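You operate a simulated robot arm through the tools that you are given. There is no shell and no other tool.

You run a simulated robot arm. Do the job below in one go: nothing can be reset, and whatever is moved stays where it is left.

## Task
Set the bend dial to 45 degrees and square, clamp and bend the teal blank.
Fine: let the leaf down after; the other blanks stay.

The check looks at the end state, three seconds after you hand in, the way a careful person would. Anything else that was tipped, shoved, dropped, spilled or broken makes it a failure.

## Robot
A 7-joint arm with a fingered hand, fixed in place. Base frame: the origin is at the foot of the arm, x ahead of it, y to its left, z up. Readings come in m, degrees, newtons and seconds.
Its first joint turns from -166.0 to 166.0 degrees. Payload 3.7 kg.
Tool frame: the origin (TCP) lies between the finger pads and is the grasp point; the fingertips stand 0.025 m ahead of it; z points along the fingers, y is the line along which they close. Largest opening 0.088 m; the body of the gripper starts 0.029 m behind the TCP. The gripper is a hand of 5 fingers: y runs from the thumb to the fingers, the wrist lies at [-0.013, -0.106, -0.174] in the tool frame, and closing takes about 1.5 s.
Orientation is that of the tool frame in the base frame, as a unit quaternion [x, y, z, w]. With the fingers straight down and the wrist toward the robot, the tool's x, y and z point along [0, 1, 0], [1, 0, 0] and [0, 0, -1] of the base frame.

## Interface
- The arm moves only by the tool nudge_tool. Its argument "increments" is a list of rows, each a list of 2 entries, a list of its own where there are three numbers: the shift along the tool's x, y, z in units of 40 mm (1.0 is 40 mm), then the turn, a rotation vector about the tool's x, y, z in units of 8 degrees (1.0 is 8 degrees). In form: [[[tx, ty, tz], [rx, ry, rz]], ...]. A call has 1 to 20 rows; each row shifts and turns the commanded pose from where the row before left it, along the tool's axes as they then stand. "fingers" is the finger opening in mm, from 0 to 88, set as the call begins (left out, the last holds). A call with a number of a shift or a turn outside -1 to 1 is refused whole. Rows are played at 5 a second. More than 0.05 m and 8.6 degrees between two rows, or a gripper value outside its range, and nothing of the call is played. A pose out of reach is approached as far as the arm can. The call stops where the force on the tool passes 90 N (or 10 N more than at its start, if that is more) or the arm is blocked; 0.2 s more then pass. The fingers move at their own pace (about 0.108 m/s each) and stop on an object; they squeeze with about 28 N. The grip force told is the motor's: it shows also when the fingers shut on nothing. Time passes only in rows, and 0.2 s behind the last, so rows that do not move let the fingers close. It gives the time, the measured TCP pose, the force on the tool (base axes), the opening and the grip force at its end, in the units of the frame above (readings bear some noise), with the torque about the TCP (base axes, N m) and any sound that the robot's microphone picked up.
- Cameras (640 x 400 px; columns grow to the right, rows downward): "scene" is fixed at [0.2212, -0.6493, 1.5005]; the picture's right is [0.81, -0.59, 0.00], its down [-0.21, -0.28, -0.94] and it looks along [0.55, 0.75, -0.35] (base axes); focal length 356 px, centre (320, 200). "wrist" rides on the gripper at [0.059, -0.079, -0.105] in the tool frame; the picture's right is [-0.73, 0.32, -0.61], its down [-0.62, -0.68, 0.38] and it looks along [-0.29, 0.66, 0.70] (tool axes); focal length 234 px, centre (320, 200). There is no depth. A picture from a camera that has moved, and an enlarged one, comes with that camera's place and axes in the base frame and with its lens.
- camera(camera): a new picture of that camera. It takes no simulated time.
- set_fingers(index, middle, ring, little, thumb_bend, thumb_turn): sets how far each is bent, from 0 (flat) to 1 (curled in); at 0.3 the hand is open as for a grip, at 0.7 the pads meet at the TCP. One left out holds its place. A second passes; each finger stops where it meets its share of the squeeze, and holds until it gets a number again. A gripper value or a shape takes the hand back. It gives what a move gives, with no picture; readings hold the bend of each and the force on index, middle, ring, little, thumb and palm. thumb_turn goes from beside the hand (0) to across from the fingers (1), as for a grip.
- grasp_type(shape): the hand has 5 fingers and takes this shape, open, in about a second: jaw (thumb against the fingers, like two jaws); tri (thumb and two fingers); tip (a fingertip pinch); poke (one finger out to press); point (the index stretched); flat (the hand flat); cup (the hand cupped); fist (a fist). The gripper value then closes the fingers along that shape, each until it touches; the sizes above hold for jaw. It gives what a move gives, with no picture.
- enlarge(camera, box): a new picture of the part [left, top, right, bottom] of that camera's present view, enlarged. It takes no simulated time.
- close_job(): hands the job in; it is judged then, once.

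Nothing tells you positions but the pictures and the camera data. Unless the task says otherwise, let go and move clear before handing in.

The tools are called after ">>>" by a JSON object that holds its "api" and its "payload". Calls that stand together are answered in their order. nudge_tool: Moves the arm, as the interface text tells. Its arguments: {"type":"object","properties":{"increments":{"type":"array","items":{"type":"array"}},"fingers":{"type":"number"}},"required":["increments"]} The other tools are called the same way: grasp_type (shape) gives the hand a shape; set_fingers (index, middle, ring, little, thumb_bend, thumb_turn) moves the fingers one by one; camera (camera) takes a picture; enlarge (camera, box) takes an enlarged picture of a part of a camera's view; close_job () hands the job in.

At the start:

```text
time_s: 0.0
position: [0.433, 0.0856, 1.3107]
orientation: [0.707, 0.707, -0.001, 0.001]
ft_force: [0.2, -1.0, -1.1]
wrist_torque: [0.0, 0.0, 0.01]
gripper_width: 0.0874
grip_force: 0.0
shape: jaw
bend: [0.3, 0.3, 0.3, 0.3, 0.3, 0.98]
finger forces: [0.1, 0.1, 0.0, 0.0, 0.0, 0.0]
```

scene: 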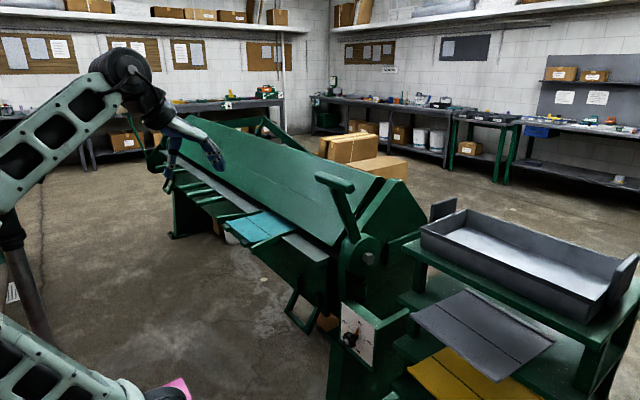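
wrist: 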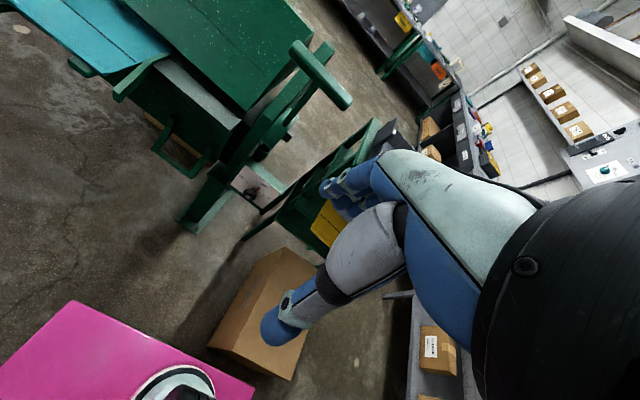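

I see a sheet-metal folding brake with a teal blank lying on it, a clamp lever, a leaf handle below and a dial at the right end. I'll look closer before moving.

>>> {"api": "enlarge", "payload": {"camera": "scene", "box": [220, 160, 420, 285]}}

>>> {"api": "enlarge", "payload": {"camera": "scene", "box": [300, 280, 460, 380]}}

>>> {"api": "enlarge", "payload": {"camera": "scene", "box": [140, 100, 340, 225]}}

>>> {"api": "enlarge", "payload": {"camera": "scene", "box": [400, 190, 640, 400]}}

>>> {"api": "enlarge", "payload": {"camera": "wrist", "box": [60, 0, 380, 200]}}

```text
3.20 times, centred on (320, 222) of scene
camera zoom: at [0.2212, -0.6493, 1.5005], right [0.81, -0.59, 0.0], down [-0.21, -0.28, -0.94], along [0.55, 0.75, -0.35], focal length 1141 px, centre (320, 128)
```

zoom: 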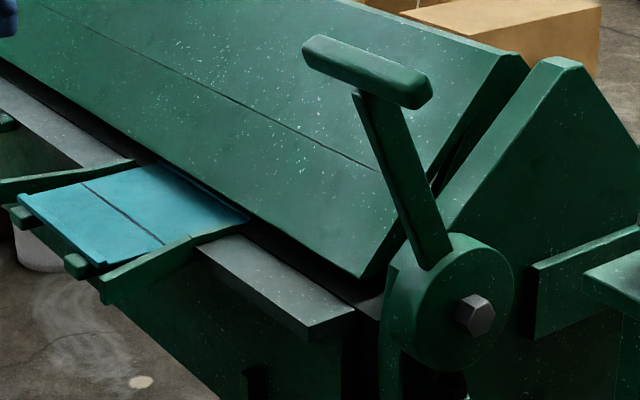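

```text
4.00 times, centred on (380, 330) of scene
camera zoom: at [0.2212, -0.6493, 1.5005], right [0.81, -0.59, 0.0], down [-0.21, -0.28, -0.94], along [0.55, 0.75, -0.35], focal length 1426 px, centre (80, -320)
```

zoom: 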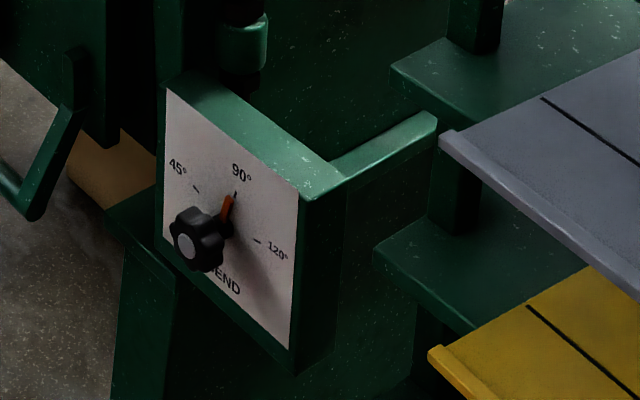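

```text
3.20 times, centred on (240, 162) of scene
camera zoom: at [0.2212, -0.6493, 1.5005], right [0.81, -0.59, 0.0], down [-0.21, -0.28, -0.94], along [0.55, 0.75, -0.35], focal length 1141 px, centre (576, 320)
```

zoom: 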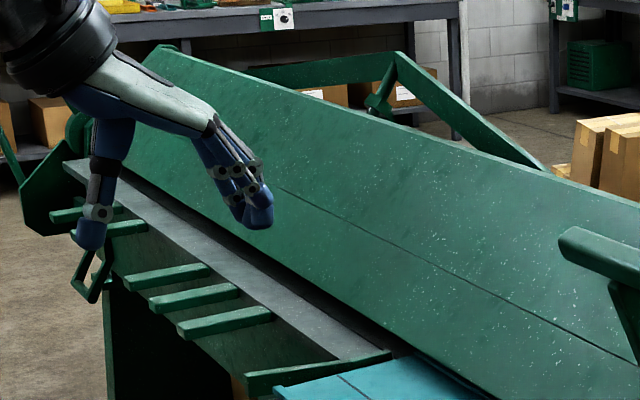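

```text
1.90 times, centred on (520, 295) of scene
camera zoom: at [0.2212, -0.6493, 1.5005], right [0.81, -0.59, 0.0], down [-0.21, -0.28, -0.94], along [0.55, 0.75, -0.35], focal length 679 px, centre (-61, 19)
```

zoom: 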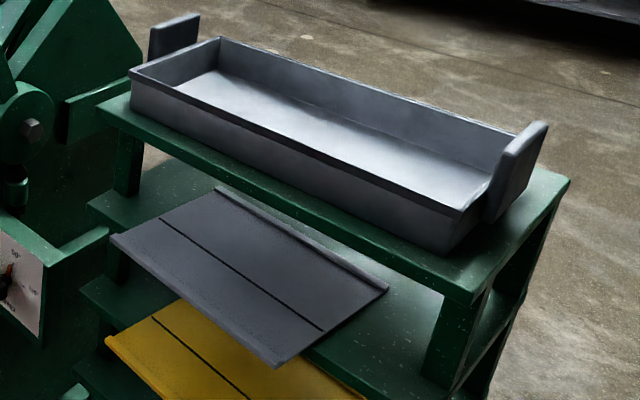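

```text
2.00 times, centred on (220, 100) of wrist
camera zoom: at [0.3537, 0.1443, 1.4158], right [0.32, -0.73, 0.61], down [-0.68, -0.62, -0.38], along [0.66, -0.29, -0.7], focal length 468 px, centre (520, 400)
```

zoom: 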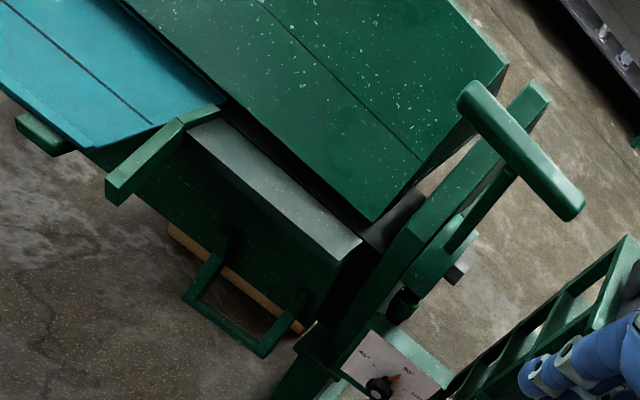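

The brake runs along y with its right end near y≈0.27. The teal blank is at about x 0.75–0.97, y 0.53–0.80, z≈0.84. The clamp lever grip is near (0.86, 0.16, 1.17) and the dial near (0.88, 0.09, 0.62). I'll move the hand over to look at the blank from above.

>>> {"api": "nudge_tool", "payload": {"increments": [[[0.96, 0.17, 0.2], [0, 0, 0]], [[0.96, 0.17, 0.2], [0, 0, 0]], [[0.96, 0.17, 0.2], [0, 0, 0]], [[0.96, 0.17, 0.2], [0, 0, 0]], [[0.96, 0.17, 0.2], [0, 0, 0]], [[0.96, 0.17, 0.2], [0, 0, 0]], [[0.96, 0.17, 0.2], [0, 0, 0]], [[0.96, 0.17, 0.2], [0, 0, 0]], [[0.96, 0.17, 0.2], [0, 0, 0]], [[0.96, 0.17, 0.2], [0, 0, 0]], [[0.96, 0.17, 0.2], [0, 0, 0]], [[0, 0, 0], [0, 0, -0.94]], [[0, 0, 0], [0, 0, -0.94]], [[0, 0, 0], [0, 0, -0.94]], [[0, 0, 0], [0, 0, -0.94]], [[0, 0, 0], [0, 0, -0.94]], [[0, 0, 0], [0, 0, -0.94]]]}}

>>> {"api": "camera", "payload": {"camera": "wrist"}}

>>> {"api": "camera", "payload": {"camera": "scene"}}

```text
time_s: 3.6
position: [0.5071, 0.5104, 1.2222]
orientation: [0.379, 0.925, 0.001, 0.0]
ft_force: [-0.6, -0.1, 0.5]
wrist_torque: [0.01, -0.02, 0.01]
gripper_width: 0.0881
grip_force: 0.1
shape: jaw
bend: [0.3, 0.3, 0.3, 0.3, 0.3, 0.97]
finger forces: [0.1, 0.0, 0.1, 0.1, 0.1, 0.0]
```

```text
taken
camera wrist: at [0.4083, 0.4941, 1.3281], right [0.74, -0.28, 0.61], down [-0.03, -0.92, -0.38], along [0.67, 0.27, -0.7], focal length 234 px, centre (320, 200)
```

wrist: 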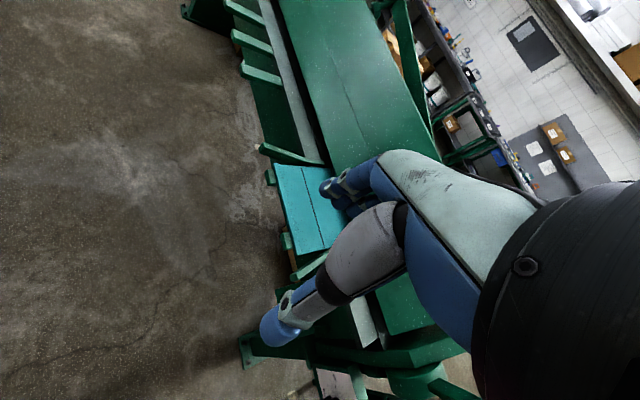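

```text
taken
```

scene: 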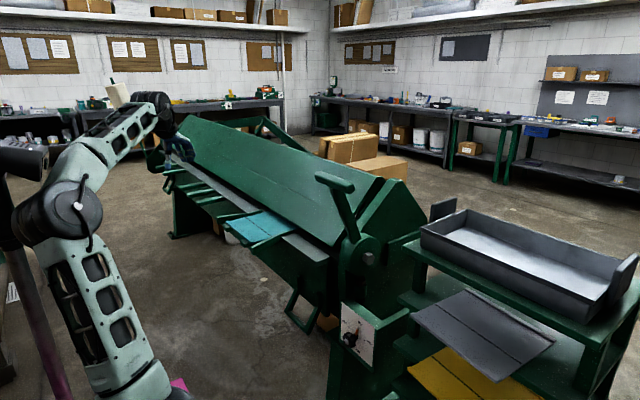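

The view shows the blank resting on supports between two side rails. Let me enlarge to see guide, stop and support details.

>>> {"api": "enlarge", "payload": {"camera": "wrist", "box": [230, 120, 390, 300]}}

>>> {"api": "enlarge", "payload": {"camera": "wrist", "box": [180, 0, 400, 140]}}

>>> {"api": "enlarge", "payload": {"camera": "scene", "box": [210, 195, 300, 251]}}

>>> {"api": "enlarge", "payload": {"camera": "scene", "box": [310, 160, 430, 280]}}

```text
2.22 times, centred on (310, 210) of wrist
camera zoom: at [0.4083, 0.4941, 1.3281], right [0.74, -0.28, 0.61], down [-0.03, -0.92, -0.38], along [0.67, 0.27, -0.7], focal length 520 px, centre (342, 178)
```

zoom: 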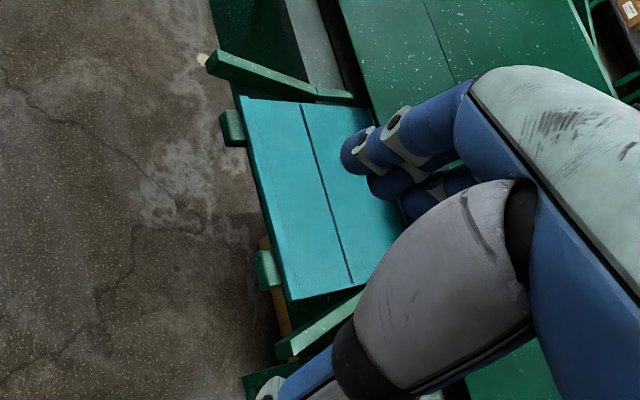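

```text
2.86 times, centred on (290, 70) of wrist
camera zoom: at [0.4083, 0.4941, 1.3281], right [0.74, -0.28, 0.61], down [-0.03, -0.92, -0.38], along [0.67, 0.27, -0.7], focal length 669 px, centre (406, 571)
```

zoom: 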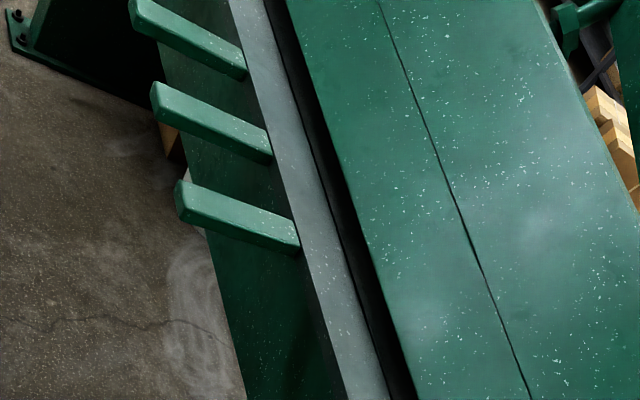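

```text
7.11 times, centred on (255, 223) of scene
camera zoom: at [0.2212, -0.6493, 1.5005], right [0.81, -0.59, 0.0], down [-0.21, -0.28, -0.94], along [0.55, 0.75, -0.35], focal length 2535 px, centre (782, 36)
```

zoom: 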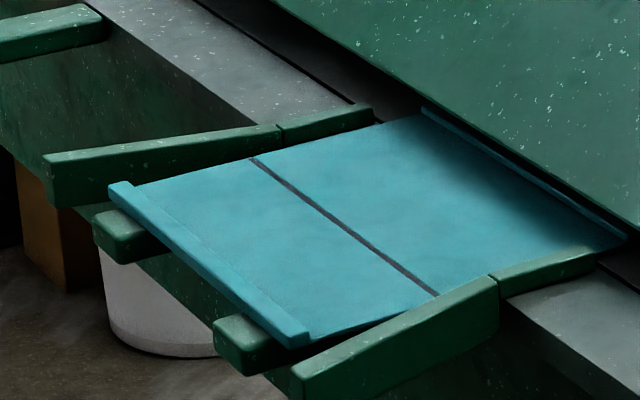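

```text
3.33 times, centred on (370, 220) of scene
camera zoom: at [0.2212, -0.6493, 1.5005], right [0.81, -0.59, 0.0], down [-0.21, -0.28, -0.94], along [0.55, 0.75, -0.35], focal length 1188 px, centre (153, 133)
```

zoom: 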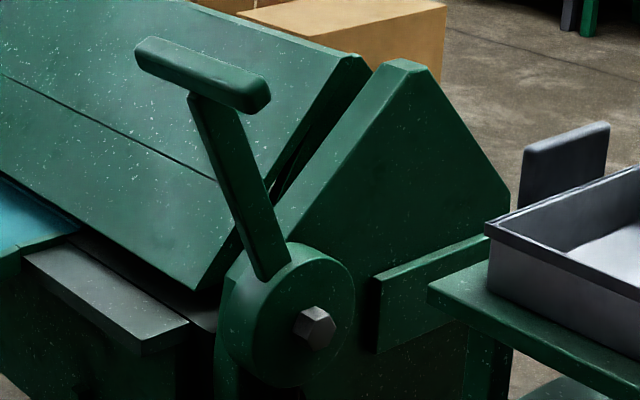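

The blank sits skew-free between two flared side rails, on two support fingers; it must slide about 0.11 m back under the clamp. Next I look at the dial up close, since it must be set first.

>>> {"api": "nudge_tool", "payload": {"increments": [[[0, 0, 0], [0, 0, 0.94]], [[0, 0, 0], [0, 0, 0.94]], [[0, 0, 0], [0, 0, 0.94]], [[0, 0, 0], [0, 0, 0.94]], [[0, 0, 0], [0, 0, 0.94]], [[0, 0, 0], [0, 0, 0.94]], [[-0.98, 0.36, 0.48], [0, 0, 0]], [[-0.98, 0.36, 0.48], [0, 0, 0]], [[-0.98, 0.36, 0.48], [0, 0, 0]], [[-0.98, 0.36, 0.48], [0, 0, 0]], [[-0.98, 0.36, 0.48], [0, 0, 0]], [[-0.98, 0.36, 0.48], [0, 0, 0]], [[-0.98, 0.36, 0.48], [0, 0, 0]], [[-0.98, 0.36, 0.48], [0, 0, 0]], [[-0.98, 0.36, 0.48], [0, 0, 0]], [[-0.98, 0.36, 0.48], [0, 0, 0]], [[-0.98, 0.36, 0.48], [0, 0, 0]], [[-0.98, 0.36, 0.48], [0, 0, 0]], [[-0.98, 0.36, 0.48], [0, 0, 0]]]}}

>>> {"api": "camera", "payload": {"camera": "wrist"}}

>>> {"api": "camera", "payload": {"camera": "scene"}}

```text
time_s: 4.7
position: [0.5459, 0.4488, 1.2748]
orientation: [0.619, 0.782, 0.031, -0.065]
ft_force: [-1.2, 1.6, -0.3]
wrist_torque: [-0.08, -0.07, -0.05]
gripper_width: 0.0881
grip_force: 0.1
shape: jaw
bend: [0.3, 0.3, 0.3, 0.3, 0.3, 0.98]
finger forces: [0.0, 0.1, 0.0, 0.1, 0.0, 0.1]
stopped in row 5: the arm was blocked; the commanded pose is now the measured one
```

```text
taken
camera wrist: at [0.4612, 0.4738, 1.3902], right [0.52, -0.7, 0.49], down [-0.55, -0.71, -0.44], along [0.66, -0.04, -0.75], focal length 234 px, centre (320, 200)
```

wrist: 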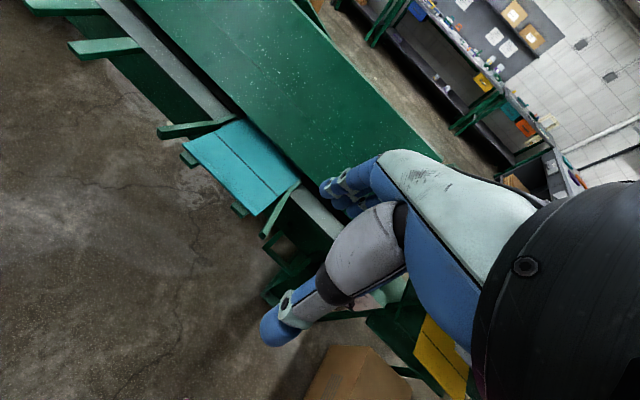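

```text
taken
```

scene: 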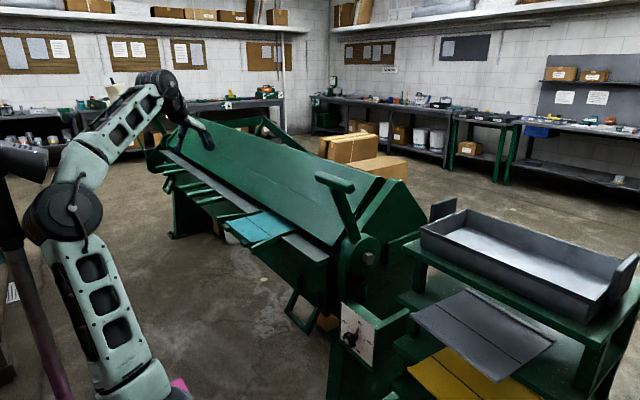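

The rotation was stopped by a block at row 5. I'll look at the arm and whatever stands beside it.

>>> {"api": "enlarge", "payload": {"camera": "scene", "box": [0, 60, 260, 400]}}

```text
1.18 times, centred on (130, 230) of scene
camera zoom: at [0.2212, -0.6493, 1.5005], right [0.81, -0.59, 0.0], down [-0.21, -0.28, -0.94], along [0.55, 0.75, -0.35], focal length 419 px, centre (544, 165)
```

zoom: 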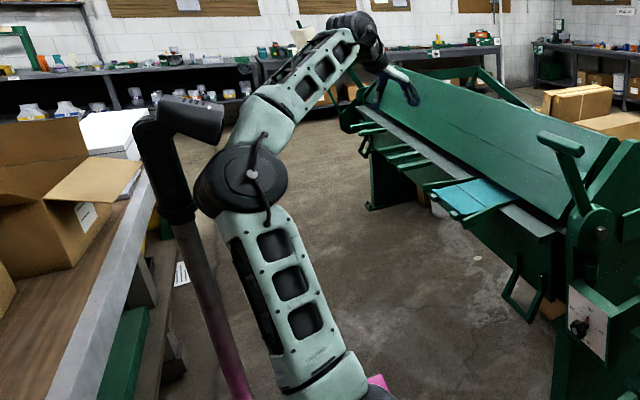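

There is a pole beside the arm's elbow that the elbow may have brushed. I'll move gently away along -y, at larger radius, and check the arm follows.

>>> {"api": "nudge_tool", "payload": {"increments": [[[-0.6, 0.2, -0.1], [0, 0, 0]], [[-0.6, 0.2, -0.1], [0, 0, 0]], [[-0.6, 0.2, -0.1], [0, 0, 0]], [[-0.6, 0.2, -0.1], [0, 0, 0]]]}}

>>> {"api": "enlarge", "payload": {"camera": "scene", "box": [0, 60, 260, 400]}}

```text
time_s: 5.7
position: [0.6, 0.3598, 1.277]
orientation: [0.619, 0.782, 0.031, -0.067]
ft_force: [0.3, 0.9, 0.0]
wrist_torque: [-0.01, 0.0, 0.02]
gripper_width: 0.0881
grip_force: 0.0
shape: jaw
bend: [0.3, 0.3, 0.3, 0.3, 0.3, 0.98]
finger forces: [0.0, 0.0, 0.0, 0.0, 0.0, 0.0]
```

```text
1.18 times, centred on (130, 230) of scene
camera zoom: at [0.2212, -0.6493, 1.5005], right [0.81, -0.59, 0.0], down [-0.21, -0.28, -0.94], along [0.55, 0.75, -0.35], focal length 419 px, centre (544, 165)
```

zoom: 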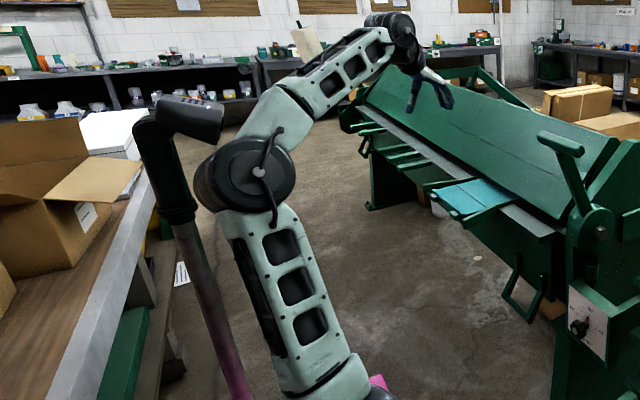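

The arm follows freely now. I'll straighten the tool and continue to a viewpoint in front of the dial.

>>> {"api": "nudge_tool", "payload": {"increments": [[[-0.2, 0, 0], [-0.085, -0.24, 0.41]], [[-0.2, 0, 0], [-0.085, -0.24, 0.41]], [[-0.2, 0, 0], [-0.085, -0.24, 0.41]], [[-0.2, 0, 0], [-0.085, -0.24, 0.41]], [[-0.7, 0.21, 0.5], [0, 0, 0]], [[-0.7, 0.21, 0.5], [0, 0, 0]], [[-0.7, 0.21, 0.5], [0, 0, 0]], [[-0.7, 0.21, 0.5], [0, 0, 0]], [[-0.7, 0.21, 0.5], [0, 0, 0]], [[-0.7, 0.21, 0.5], [0, 0, 0]], [[-0.7, 0.21, 0.5], [0, 0, 0]], [[-0.7, 0.21, 0.5], [0, 0, 0]], [[-0.7, 0.21, 0.5], [0, 0, 0]], [[-0.7, 0.21, 0.5], [0, 0, 0]], [[-0.7, 0.21, 0.5], [0, 0, 0]], [[-0.5, 0.21, 0.5], [0, 0, 0]]]}}

>>> {"api": "camera", "payload": {"camera": "wrist"}}

>>> {"api": "camera", "payload": {"camera": "scene"}}

```text
time_s: 9.1
position: [0.7048, 0.0013, 1.0331]
orientation: [0.708, 0.707, 0.001, -0.002]
ft_force: [0.5, -0.1, -0.7]
wrist_torque: [0.0, -0.01, 0.0]
gripper_width: 0.0878
grip_force: 0.1
shape: jaw
bend: [0.3, 0.3, 0.3, 0.3, 0.3, 0.98]
finger forces: [0.1, 0.0, 0.0, 0.1, 0.1, 0.0]
```

```text
taken
camera wrist: at [0.6251, 0.0603, 1.1395], right [0.32, -0.73, 0.6], down [-0.68, -0.62, -0.38], along [0.66, -0.29, -0.7], focal length 234 px, centre (320, 200)
```

wrist: 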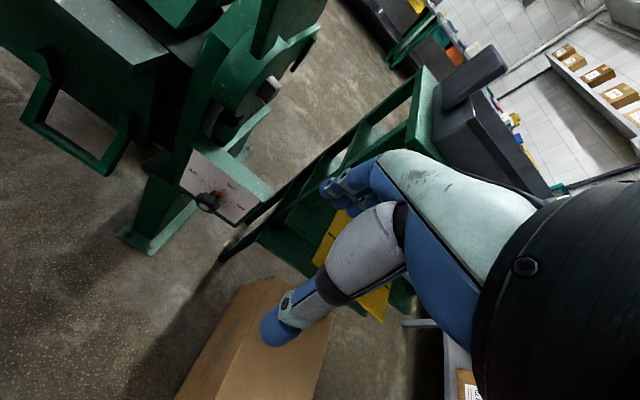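

```text
taken
```

scene: 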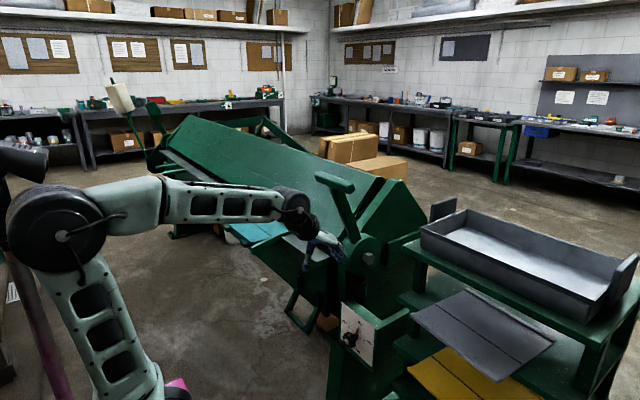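

>>> {"api": "enlarge", "payload": {"camera": "wrist", "box": [150, 130, 290, 240]}}

>>> {"api": "enlarge", "payload": {"camera": "scene", "box": [330, 290, 400, 380]}}

>>> {"api": "enlarge", "payload": {"camera": "wrist", "box": [0, 0, 340, 240]}}

```text
3.64 times, centred on (220, 185) of wrist
camera zoom: at [0.6251, 0.0603, 1.1395], right [0.32, -0.73, 0.6], down [-0.68, -0.62, -0.38], along [0.66, -0.29, -0.7], focal length 852 px, centre (684, 254)
```

zoom: 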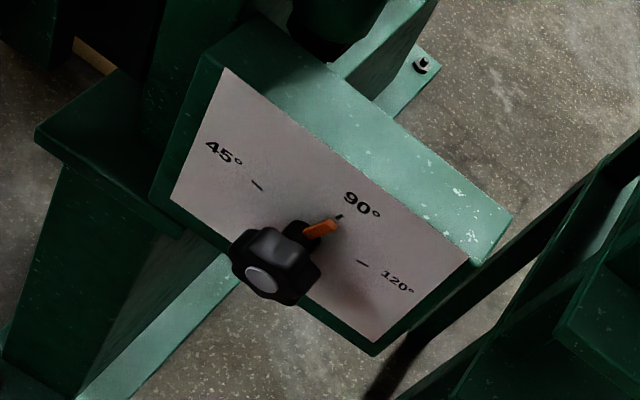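

```text
4.44 times, centred on (365, 335) of scene
camera zoom: at [0.2212, -0.6493, 1.5005], right [0.81, -0.59, 0.0], down [-0.21, -0.28, -0.94], along [0.55, 0.75, -0.35], focal length 1584 px, centre (120, -400)
```

zoom: 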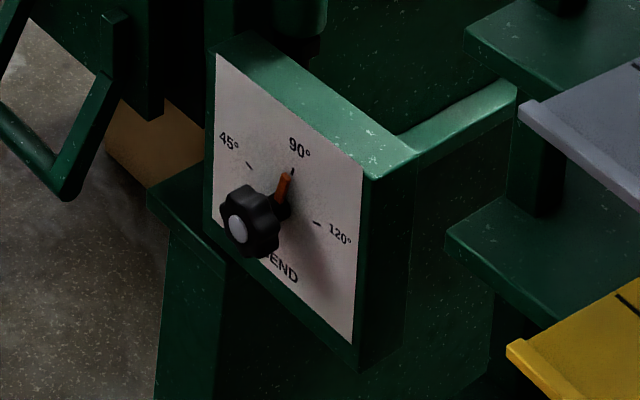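

```text
1.67 times, centred on (170, 120) of wrist
camera zoom: at [0.6251, 0.0603, 1.1395], right [0.32, -0.73, 0.6], down [-0.68, -0.62, -0.38], along [0.66, -0.29, -0.7], focal length 390 px, centre (570, 333)
```

zoom: 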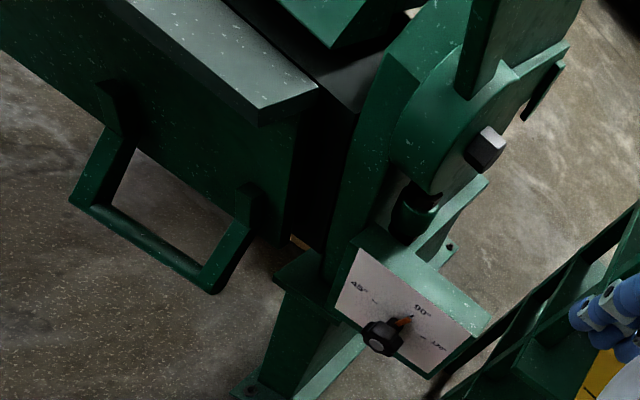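

The dial scale works out as 2° of knob per bend degree: 45 is 75° left of top, 90 (now) 15° right of top. The knob cap is at about (0.870, 0.087, 0.62), so it needs a quarter turn anticlockwise. I'll back off slightly, shape the hand, and tilt the tool to point forward.

>>> {"api": "nudge_tool", "payload": {"increments": [[[0.37, -0.5, 0.6], [0, 0, 0]], [[0.37, -0.5, 0.6], [0, 0, 0]], [[0.37, -0.5, 0.6], [0, 0, 0]], [[0.37, -0.5, 0.6], [0, 0, 0]], [[0, 0, 0], [-0.94, 0, 0]], [[0, 0, 0], [-0.94, 0, 0]], [[0, 0, 0], [-0.94, 0, 0]], [[0, 0, 0], [-0.94, 0, 0]], [[0, 0, 0], [-0.94, 0, 0]], [[0, 0, 0], [-0.94, 0, 0]], [[0, 0, 0], [-0.94, 0, 0]], [[0, 0, 0], [-0.94, 0, 0]]]}}

>>> {"api": "camera", "payload": {"camera": "scene"}}

```text
time_s: 11.6
position: [0.6625, 0.1675, 0.9921]
orientation: [0.589, 0.675, 0.375, 0.239]
ft_force: [-0.6, 0.0, -0.2]
wrist_torque: [0.0, 0.0, 0.03]
gripper_width: 0.0878
grip_force: 0.0
shape: jaw
bend: [0.3, 0.3, 0.3, 0.3, 0.3, 0.98]
finger forces: [0.0, 0.1, 0.0, 0.1, 0.1, 0.0]
out of reach, approached as far as the arm can: row 7, 8, 9, 10, 11, 12
stopped in row 12: the arm was blocked; the commanded pose is now the measured one
```

```text
taken
```

scene: 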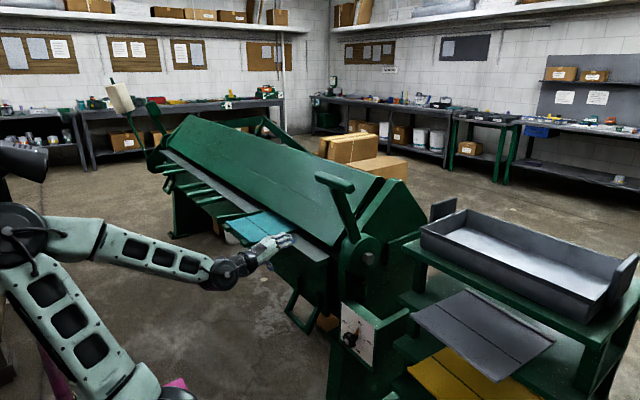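

The hand can't tilt this far at this close a radius. Let me study the arm's posture before choosing another approach.

>>> {"api": "enlarge", "payload": {"camera": "scene", "box": [0, 160, 320, 400]}}

>>> {"api": "camera", "payload": {"camera": "wrist"}}

```text
1.67 times, centred on (160, 280) of scene
camera zoom: at [0.2212, -0.6493, 1.5005], right [0.81, -0.59, 0.0], down [-0.21, -0.28, -0.94], along [0.55, 0.75, -0.35], focal length 594 px, centre (587, 67)
```

zoom: 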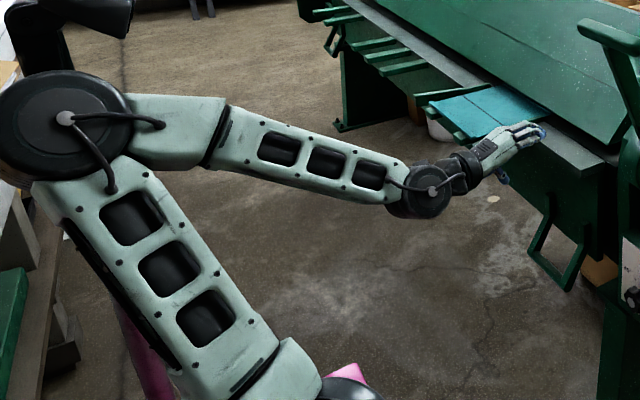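

```text
taken
camera wrist: at [0.5224, 0.1997, 1.0002], right [-0.13, -0.83, 0.54], down [-0.01, -0.54, -0.84], along [0.99, -0.11, 0.06], focal length 234 px, centre (320, 200)
```

wrist: 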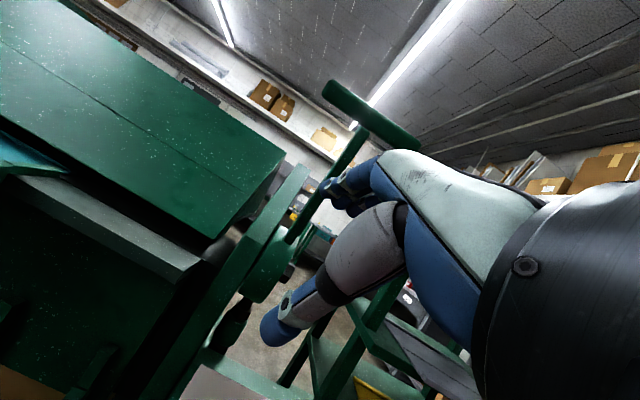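

The hand must be further out before tilting forward. I'll straighten the yaw and move out in front of the dial while keeping about 52° of tilt.

>>> {"api": "nudge_tool", "payload": {"increments": [[[0, 0, 0.3], [0, -0.54, 0.06]], [[0, 0, 0.3], [0, -0.54, 0.06]], [[0, 0, 0.3], [0, -0.54, 0.06]], [[-0.33, -0.33, 0.7], [0, 0, 0]], [[-0.33, -0.33, 0.7], [0, 0, 0]], [[-0.33, -0.33, 0.7], [0, 0, 0]], [[-0.33, -0.33, 0.7], [0, 0, 0]], [[-0.33, -0.33, 0.7], [0, 0, 0]], [[-0.33, -0.33, 0.7], [0, 0, 0]]]}}

>>> {"api": "camera", "payload": {"camera": "wrist"}}

>>> {"api": "camera", "payload": {"camera": "scene"}}

```text
time_s: 12.5
position: [0.6626, 0.22, 0.96]
orientation: [0.617, 0.68, 0.341, 0.2]
ft_force: [-0.5, -0.5, -0.3]
wrist_torque: [0.02, -0.02, 0.03]
gripper_width: 0.0878
grip_force: 0.0
shape: jaw
bend: [0.3, 0.3, 0.3, 0.3, 0.3, 0.98]
finger forces: [0.0, 0.1, 0.1, 0.0, 0.0, 0.1]
stopped in row 4: the arm was blocked; the commanded pose is now the measured one
```

```text
taken
camera wrist: at [0.5251, 0.254, 0.9851], right [-0.08, -0.84, 0.54], down [-0.11, -0.53, -0.84], along [0.99, -0.13, -0.06], focal length 234 px, centre (320, 200)
```

wrist: 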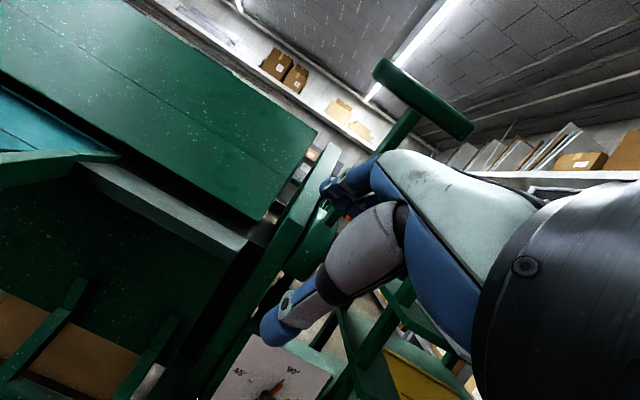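

```text
taken
```

scene: 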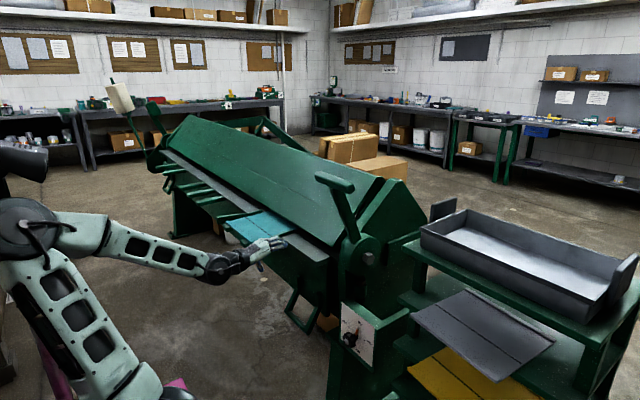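

The arm stalled again near its folded limit. I'll try a plain outward move (+x) in small steps with no turn.

>>> {"api": "nudge_tool", "payload": {"increments": [[[-0.1, 0.45, 0.45], [0, 0, 0]], [[-0.1, 0.45, 0.45], [0, 0, 0]], [[-0.1, 0.45, 0.45], [0, 0, 0]], [[0, 0, 0], [0, 0, 0]]]}}

>>> {"api": "camera", "payload": {"camera": "scene"}}

```text
time_s: 13.5
position: [0.742, 0.2201, 0.9589]
orientation: [0.618, 0.679, 0.341, 0.203]
ft_force: [0.0, 0.4, 0.0]
wrist_torque: [0.0, -0.04, 0.02]
gripper_width: 0.0879
grip_force: 0.1
shape: jaw
bend: [0.3, 0.3, 0.3, 0.3, 0.3, 0.98]
finger forces: [0.0, 0.0, 0.0, 0.0, 0.1, 0.0]
```

```text
taken
```

scene: 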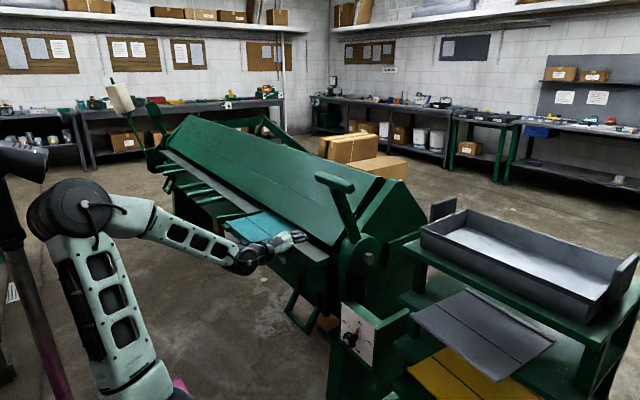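

Moving outward works. Now I go down and across to in front of the knob, keeping the tilt.

>>> {"api": "nudge_tool", "payload": {"increments": [[[-0.52, -0.34, 0.45], [0, 0, 0]], [[-0.52, -0.34, 0.45], [0, 0, 0]], [[-0.52, -0.34, 0.45], [0, 0, 0]], [[-0.52, -0.34, 0.45], [0, 0, 0]], [[-0.52, -0.34, 0.45], [0, 0, 0]], [[-0.52, -0.34, 0.45], [0, 0, 0]], [[-0.52, -0.34, 0.45], [0, 0, 0]], [[-0.52, -0.34, 0.45], [0, 0, 0]]]}}

>>> {"api": "camera", "payload": {"camera": "scene"}}

>>> {"api": "camera", "payload": {"camera": "wrist"}}

```text
time_s: 15.3
position: [0.7904, 0.0859, 0.7596]
orientation: [0.618, 0.679, 0.341, 0.202]
ft_force: [0.6, -0.5, 0.0]
wrist_torque: [-0.01, 0.01, -0.01]
gripper_width: 0.0882
grip_force: 0.1
shape: jaw
bend: [0.3, 0.3, 0.3, 0.3, 0.3, 0.98]
finger forces: [0.1, 0.0, 0.1, 0.0, 0.1, 0.0]
```

```text
taken
```

scene: 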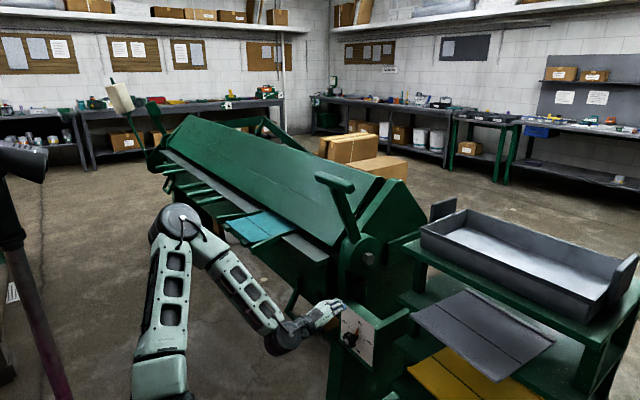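

```text
taken
camera wrist: at [0.6517, 0.1206, 0.7846], right [-0.08, -0.84, 0.54], down [-0.11, -0.53, -0.84], along [0.99, -0.13, -0.05], focal length 234 px, centre (320, 200)
```

wrist: 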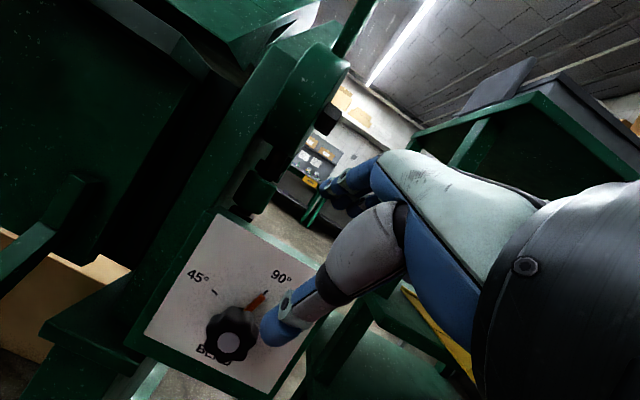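

Great view of the dial. Now I rotate the tool to point straight ahead with the thumb low-right and fingers up-left, ready for a −90° turn.

>>> {"api": "nudge_tool", "payload": {"increments": [[[0, 0, 0.2], [-0.47, -0.361, -0.588]], [[0, 0, 0.2], [-0.47, -0.361, -0.588]], [[0, 0, 0], [-0.47, -0.361, -0.588]], [[0, 0, 0], [-0.47, -0.361, -0.588]], [[0, 0, 0], [-0.47, -0.361, -0.588]]]}}

>>> {"api": "camera", "payload": {"camera": "wrist"}}

```text
time_s: 16.5
position: [0.8014, 0.0894, 0.7479]
orientation: [0.464, 0.695, 0.318, 0.448]
ft_force: [-0.6, -0.2, 0.8]
wrist_torque: [-0.02, -0.02, 0.03]
gripper_width: 0.088
grip_force: 0.0
shape: jaw
bend: [0.3, 0.3, 0.3, 0.3, 0.3, 0.98]
finger forces: [0.0, 0.1, 0.1, 0.1, 0.1, 0.0]
```

```text
taken
camera wrist: at [0.6672, 0.1112, 0.7037], right [-0.32, -0.57, 0.76], down [0.21, -0.82, -0.53], along [0.92, -0.01, 0.38], focal length 234 px, centre (320, 200)
```

wrist: 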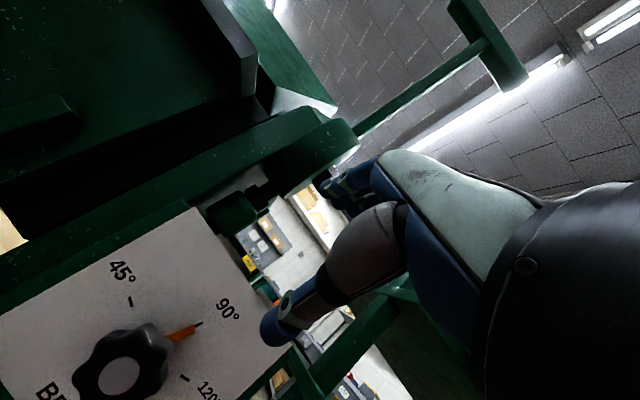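

>>> {"api": "nudge_tool", "payload": {"increments": [[[0, 0, 0], [-0.47, -0.361, -0.588]], [[0, 0, 0], [-0.47, -0.361, -0.588]], [[0, 0, 0], [-0.47, -0.361, -0.588]], [[0, 0, 0], [-0.47, -0.361, -0.588]], [[0, 0, 0], [-0.47, -0.361, -0.588]]]}}

>>> {"api": "camera", "payload": {"camera": "scene"}}

>>> {"api": "camera", "payload": {"camera": "wrist"}}

```text
time_s: 17.7
position: [0.8012, 0.0891, 0.7474]
orientation: [0.27, 0.653, 0.269, 0.655]
ft_force: [-0.5, 0.0, 0.4]
wrist_torque: [0.03, -0.01, 0.07]
gripper_width: 0.0884
grip_force: 0.1
shape: jaw
bend: [0.3, 0.3, 0.3, 0.3, 0.3, 0.98]
finger forces: [0.1, 0.1, 0.0, 0.0, 0.0, 0.0]
```

```text
taken
```

scene: 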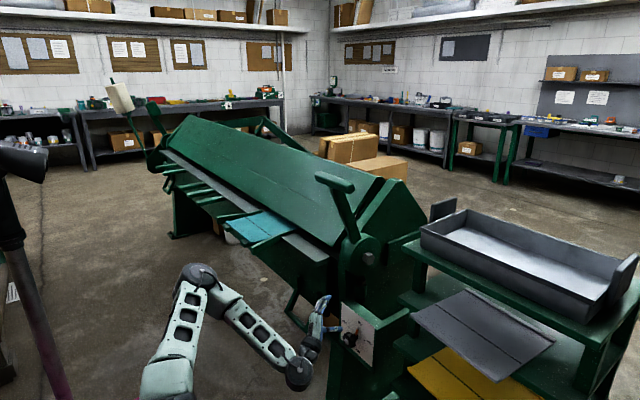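

```text
taken
camera wrist: at [0.6967, 0.0746, 0.6506], right [-0.61, -0.28, 0.74], down [0.38, -0.92, -0.04], along [0.7, 0.26, 0.67], focal length 234 px, centre (320, 200)
```

wrist: 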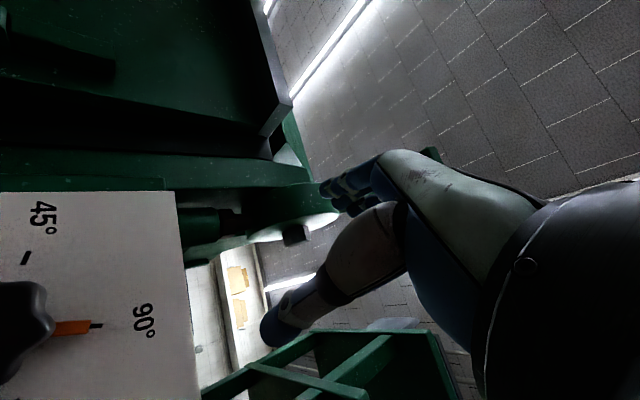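

Tool points straight ahead now. From this close view I refine the knob axis to about y=0.092, z=0.601, face near x≈0.92. I lower to the knob's height.

>>> {"api": "nudge_tool", "payload": {"increments": [[[0.66, -0.634, 0], [0, 0, 0]], [[0.66, -0.634, 0], [0, 0, 0]], [[0.66, -0.634, 0], [0, 0, 0]], [[0.66, -0.634, 0], [0, 0, 0]], [[0, 0, 0], [0, 0, 0]]]}}

>>> {"api": "enlarge", "payload": {"camera": "scene", "box": [270, 280, 430, 400]}}

>>> {"api": "camera", "payload": {"camera": "wrist"}}

```text
time_s: 18.9
position: [0.8188, 0.1152, 0.6199]
orientation: [0.274, 0.653, 0.266, 0.654]
ft_force: [0.5, -0.7, -0.6]
wrist_torque: [-0.01, -0.02, -0.01]
gripper_width: 0.0881
grip_force: 0.2
shape: jaw
bend: [0.3, 0.3, 0.3, 0.3, 0.3, 0.98]
finger forces: [0.0, 0.0, 0.0, 0.0, 0.0, 0.1]
out of reach, approached as far as the arm can: row 3, 4
```

```text
3.33 times, centred on (350, 340) of scene
camera zoom: at [0.2212, -0.6493, 1.5005], right [0.81, -0.59, 0.0], down [-0.21, -0.28, -0.94], along [0.55, 0.75, -0.35], focal length 1188 px, centre (220, -267)
```

zoom: 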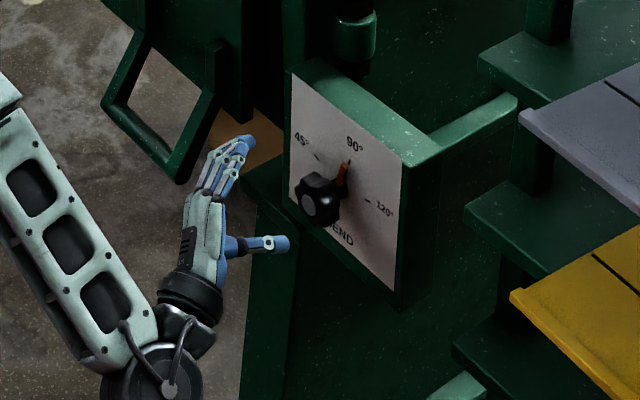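

```text
taken
camera wrist: at [0.7122, 0.1009, 0.524], right [-0.61, -0.28, 0.74], down [0.37, -0.93, -0.04], along [0.7, 0.25, 0.67], focal length 234 px, centre (320, 200)
```

wrist: 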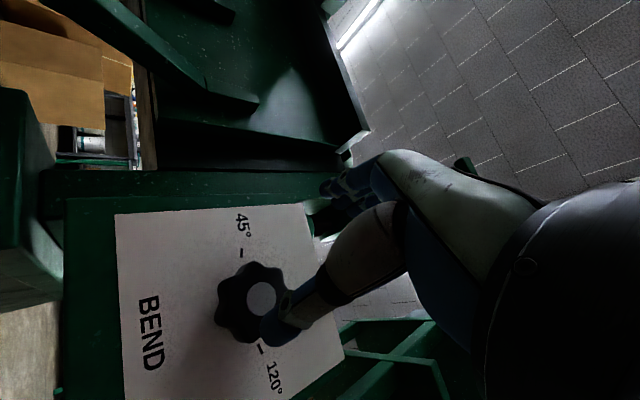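

The last two rows were just inside the arm's minimum reach; the knob is 0.06 m further out, which should be fine. I advance a little along the tool to see where the command stands.

>>> {"api": "nudge_tool", "payload": {"increments": [[[0, 0, 0.4], [0, 0, 0]], [[0, 0, 0.35], [0, 0, 0]], [[0, 0, 0], [0, 0, 0]]]}}

>>> {"api": "camera", "payload": {"camera": "wrist"}}

>>> {"api": "enlarge", "payload": {"camera": "scene", "box": [270, 280, 430, 400]}}

```text
time_s: 19.7
position: [0.8483, 0.1151, 0.6215]
orientation: [0.271, 0.653, 0.268, 0.655]
ft_force: [0.4, -0.2, 0.5]
wrist_torque: [0.0, 0.01, 0.03]
gripper_width: 0.0879
grip_force: 0.0
shape: jaw
bend: [0.3, 0.3, 0.3, 0.3, 0.3, 0.98]
finger forces: [0.1, 0.1, 0.0, 0.1, 0.0, 0.1]
```

```text
taken
camera wrist: at [0.7432, 0.1001, 0.5246], right [-0.61, -0.28, 0.74], down [0.38, -0.92, -0.04], along [0.7, 0.26, 0.67], focal length 234 px, centre (320, 200)
```

wrist: 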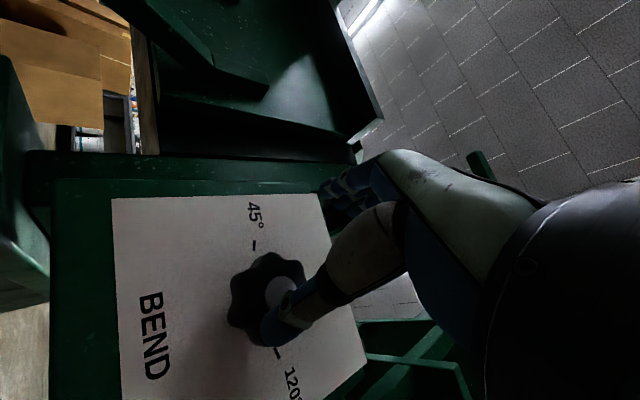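

```text
3.33 times, centred on (350, 340) of scene
camera zoom: at [0.2212, -0.6493, 1.5005], right [0.81, -0.59, 0.0], down [-0.21, -0.28, -0.94], along [0.55, 0.75, -0.35], focal length 1188 px, centre (220, -267)
```

zoom: 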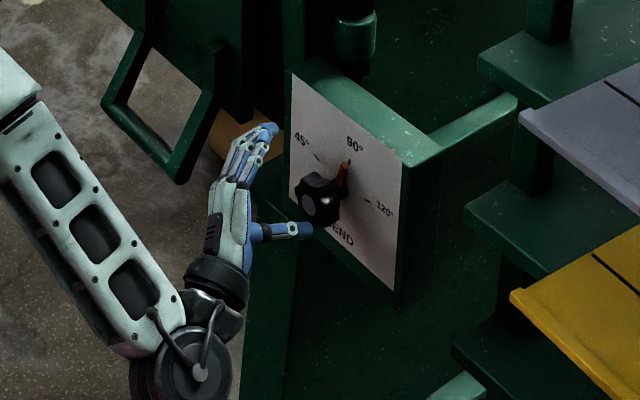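

Thumb is close to the knob face, so I first centre sideways (−tool y by 30 mm), then check before moving in.

>>> {"api": "nudge_tool", "payload": {"increments": [[[0, -0.38, 0], [0, 0, 0]], [[-0.05, -0.38, 0], [0, 0, 0]], [[0, 0, 0], [0, 0, 0]]]}}

>>> {"api": "camera", "payload": {"camera": "wrist"}}

>>> {"api": "enlarge", "payload": {"camera": "scene", "box": [270, 280, 430, 400]}}

```text
time_s: 20.5
position: [0.8558, 0.1006, 0.6111]
orientation: [0.272, 0.653, 0.268, 0.654]
ft_force: [0.4, 0.5, 0.7]
wrist_torque: [-0.02, 0.0, 0.03]
gripper_width: 0.088
grip_force: 0.1
shape: jaw
bend: [0.3, 0.3, 0.3, 0.3, 0.3, 0.98]
finger forces: [0.0, 0.0, 0.0, 0.0, 0.0, 0.0]
out of reach, approached as far as the arm can: row 2
```

```text
taken
camera wrist: at [0.7493, 0.0858, 0.514], right [-0.61, -0.28, 0.74], down [0.38, -0.93, -0.04], along [0.7, 0.26, 0.67], focal length 234 px, centre (320, 200)
```

wrist: 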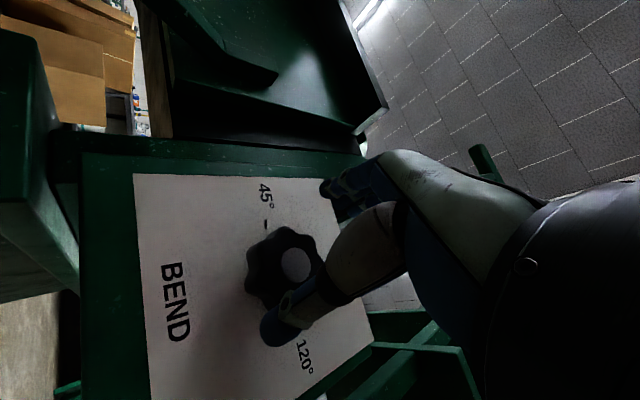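

```text
3.33 times, centred on (350, 340) of scene
camera zoom: at [0.2212, -0.6493, 1.5005], right [0.81, -0.59, 0.0], down [-0.21, -0.28, -0.94], along [0.55, 0.75, -0.35], focal length 1188 px, centre (220, -267)
```

zoom: 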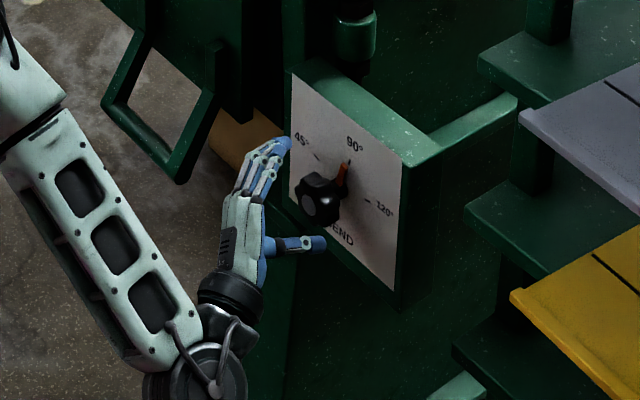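

Still slightly high-left of the knob axis; I'll combine the sideways correction with the advance in small steps.

>>> {"api": "nudge_tool", "payload": {"increments": [[[0, -0.12, 0.1], [0, 0, 0]], [[0, -0.12, 0.12], [0, 0, 0]], [[0.03, -0.09, 0.16], [0, 0, 0]], [[0, 0, 0], [0, 0, 0]]]}}

>>> {"api": "camera", "payload": {"camera": "wrist"}}

>>> {"api": "enlarge", "payload": {"camera": "scene", "box": [310, 300, 390, 360]}}

```text
time_s: 21.5
position: [0.8726, 0.0938, 0.6026]
orientation: [0.272, 0.654, 0.267, 0.654]
ft_force: [0.3, -0.1, 0.4]
wrist_torque: [-0.01, 0.01, 0.03]
gripper_width: 0.0884
grip_force: 0.1
shape: jaw
bend: [0.3, 0.3, 0.3, 0.3, 0.3, 0.98]
finger forces: [0.0, 0.1, 0.2, 0.1, 0.1, 0.0]
out of reach, approached as far as the arm can: row 2
```

```text
taken
camera wrist: at [0.7661, 0.0802, 0.5058], right [-0.61, -0.28, 0.74], down [0.38, -0.93, -0.04], along [0.7, 0.26, 0.67], focal length 234 px, centre (320, 200)
```

wrist: 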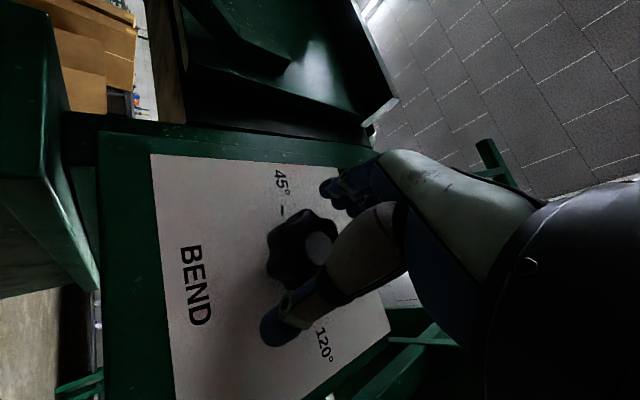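

```text
6.67 times, centred on (350, 330) of scene
camera zoom: at [0.2212, -0.6493, 1.5005], right [0.81, -0.59, 0.0], down [-0.21, -0.28, -0.94], along [0.55, 0.75, -0.35], focal length 2377 px, centre (120, -667)
```

zoom: 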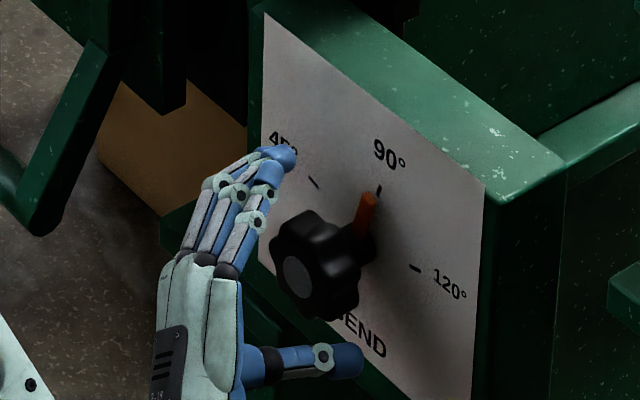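

Well aligned with the knob. I advance 6 mm more and close the fingers on it.

>>> {"api": "nudge_tool", "payload": {"increments": [[[0, -0.05, 0.15], [0, 0, 0]], [[0, 0, 0], [0, 0, 0]]]}}

>>> {"api": "nudge_tool", "payload": {"increments": [[[0, 0, 0], [0, 0, 0]], [[0, 0, 0], [0, 0, 0]], [[0, 0, 0], [0, 0, 0]], [[0, 0, 0], [0, 0, 0]], [[0, 0, 0], [0, 0, 0]], [[0, 0, 0], [0, 0, 0]], [[0, 0, 0], [0, 0, 0]], [[0, 0, 0], [0, 0, 0]]], "fingers": 0}}

>>> {"api": "enlarge", "payload": {"camera": "scene", "box": [310, 300, 390, 360]}}

>>> {"api": "camera", "payload": {"camera": "wrist"}}

```text
time_s: 22.1
position: [0.8786, 0.0915, 0.6011]
orientation: [0.272, 0.653, 0.269, 0.654]
ft_force: [0.1, 0.2, 0.3]
wrist_torque: [0.02, 0.01, 0.0]
gripper_width: 0.0883
grip_force: 0.1
shape: jaw
bend: [0.3, 0.3, 0.3, 0.3, 0.3, 0.98]
finger forces: [0.1, 0.0, 0.1, 0.1, 0.0, 0.0]
```

```text
time_s: 23.9
position: [0.878, 0.0931, 0.6006]
orientation: [0.272, 0.652, 0.268, 0.655]
ft_force: [-1.8, -3.1, -5.5]
wrist_torque: [-0.02, 0.09, -0.07]
gripper_width: 0.0422
grip_force: 28.1
shape: jaw
bend: [0.74, 0.47, 0.51, 0.48, 0.68, 1.0]
finger forces: [13.0, 7.7, 0.1, 0.1, 26.6, 0.0]
```

```text
6.67 times, centred on (350, 330) of scene
camera zoom: at [0.2212, -0.6493, 1.5005], right [0.81, -0.59, 0.0], down [-0.21, -0.28, -0.94], along [0.55, 0.75, -0.35], focal length 2377 px, centre (120, -667)
```

zoom: 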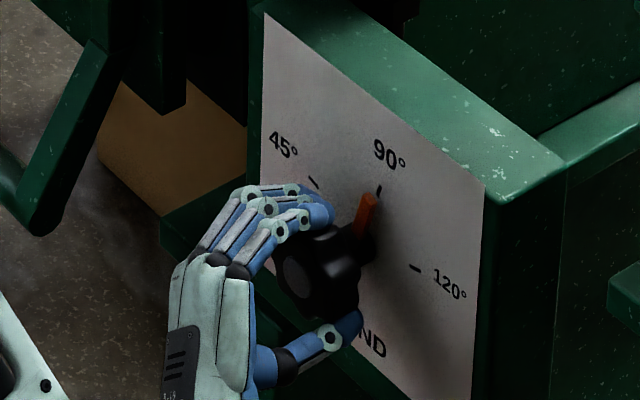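

```text
taken
camera wrist: at [0.7723, 0.0778, 0.504], right [-0.61, -0.28, 0.74], down [0.38, -0.93, -0.04], along [0.7, 0.26, 0.67], focal length 234 px, centre (320, 200)
```

wrist: 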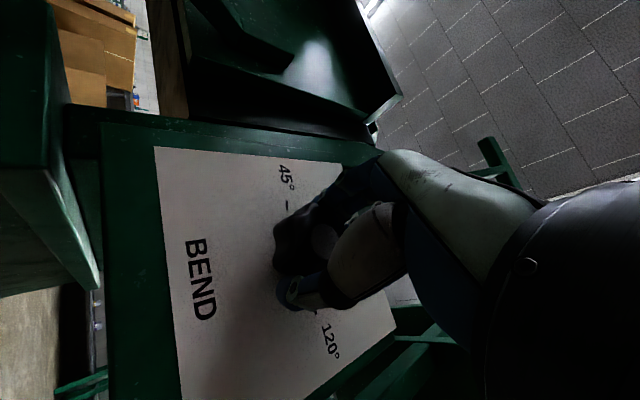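

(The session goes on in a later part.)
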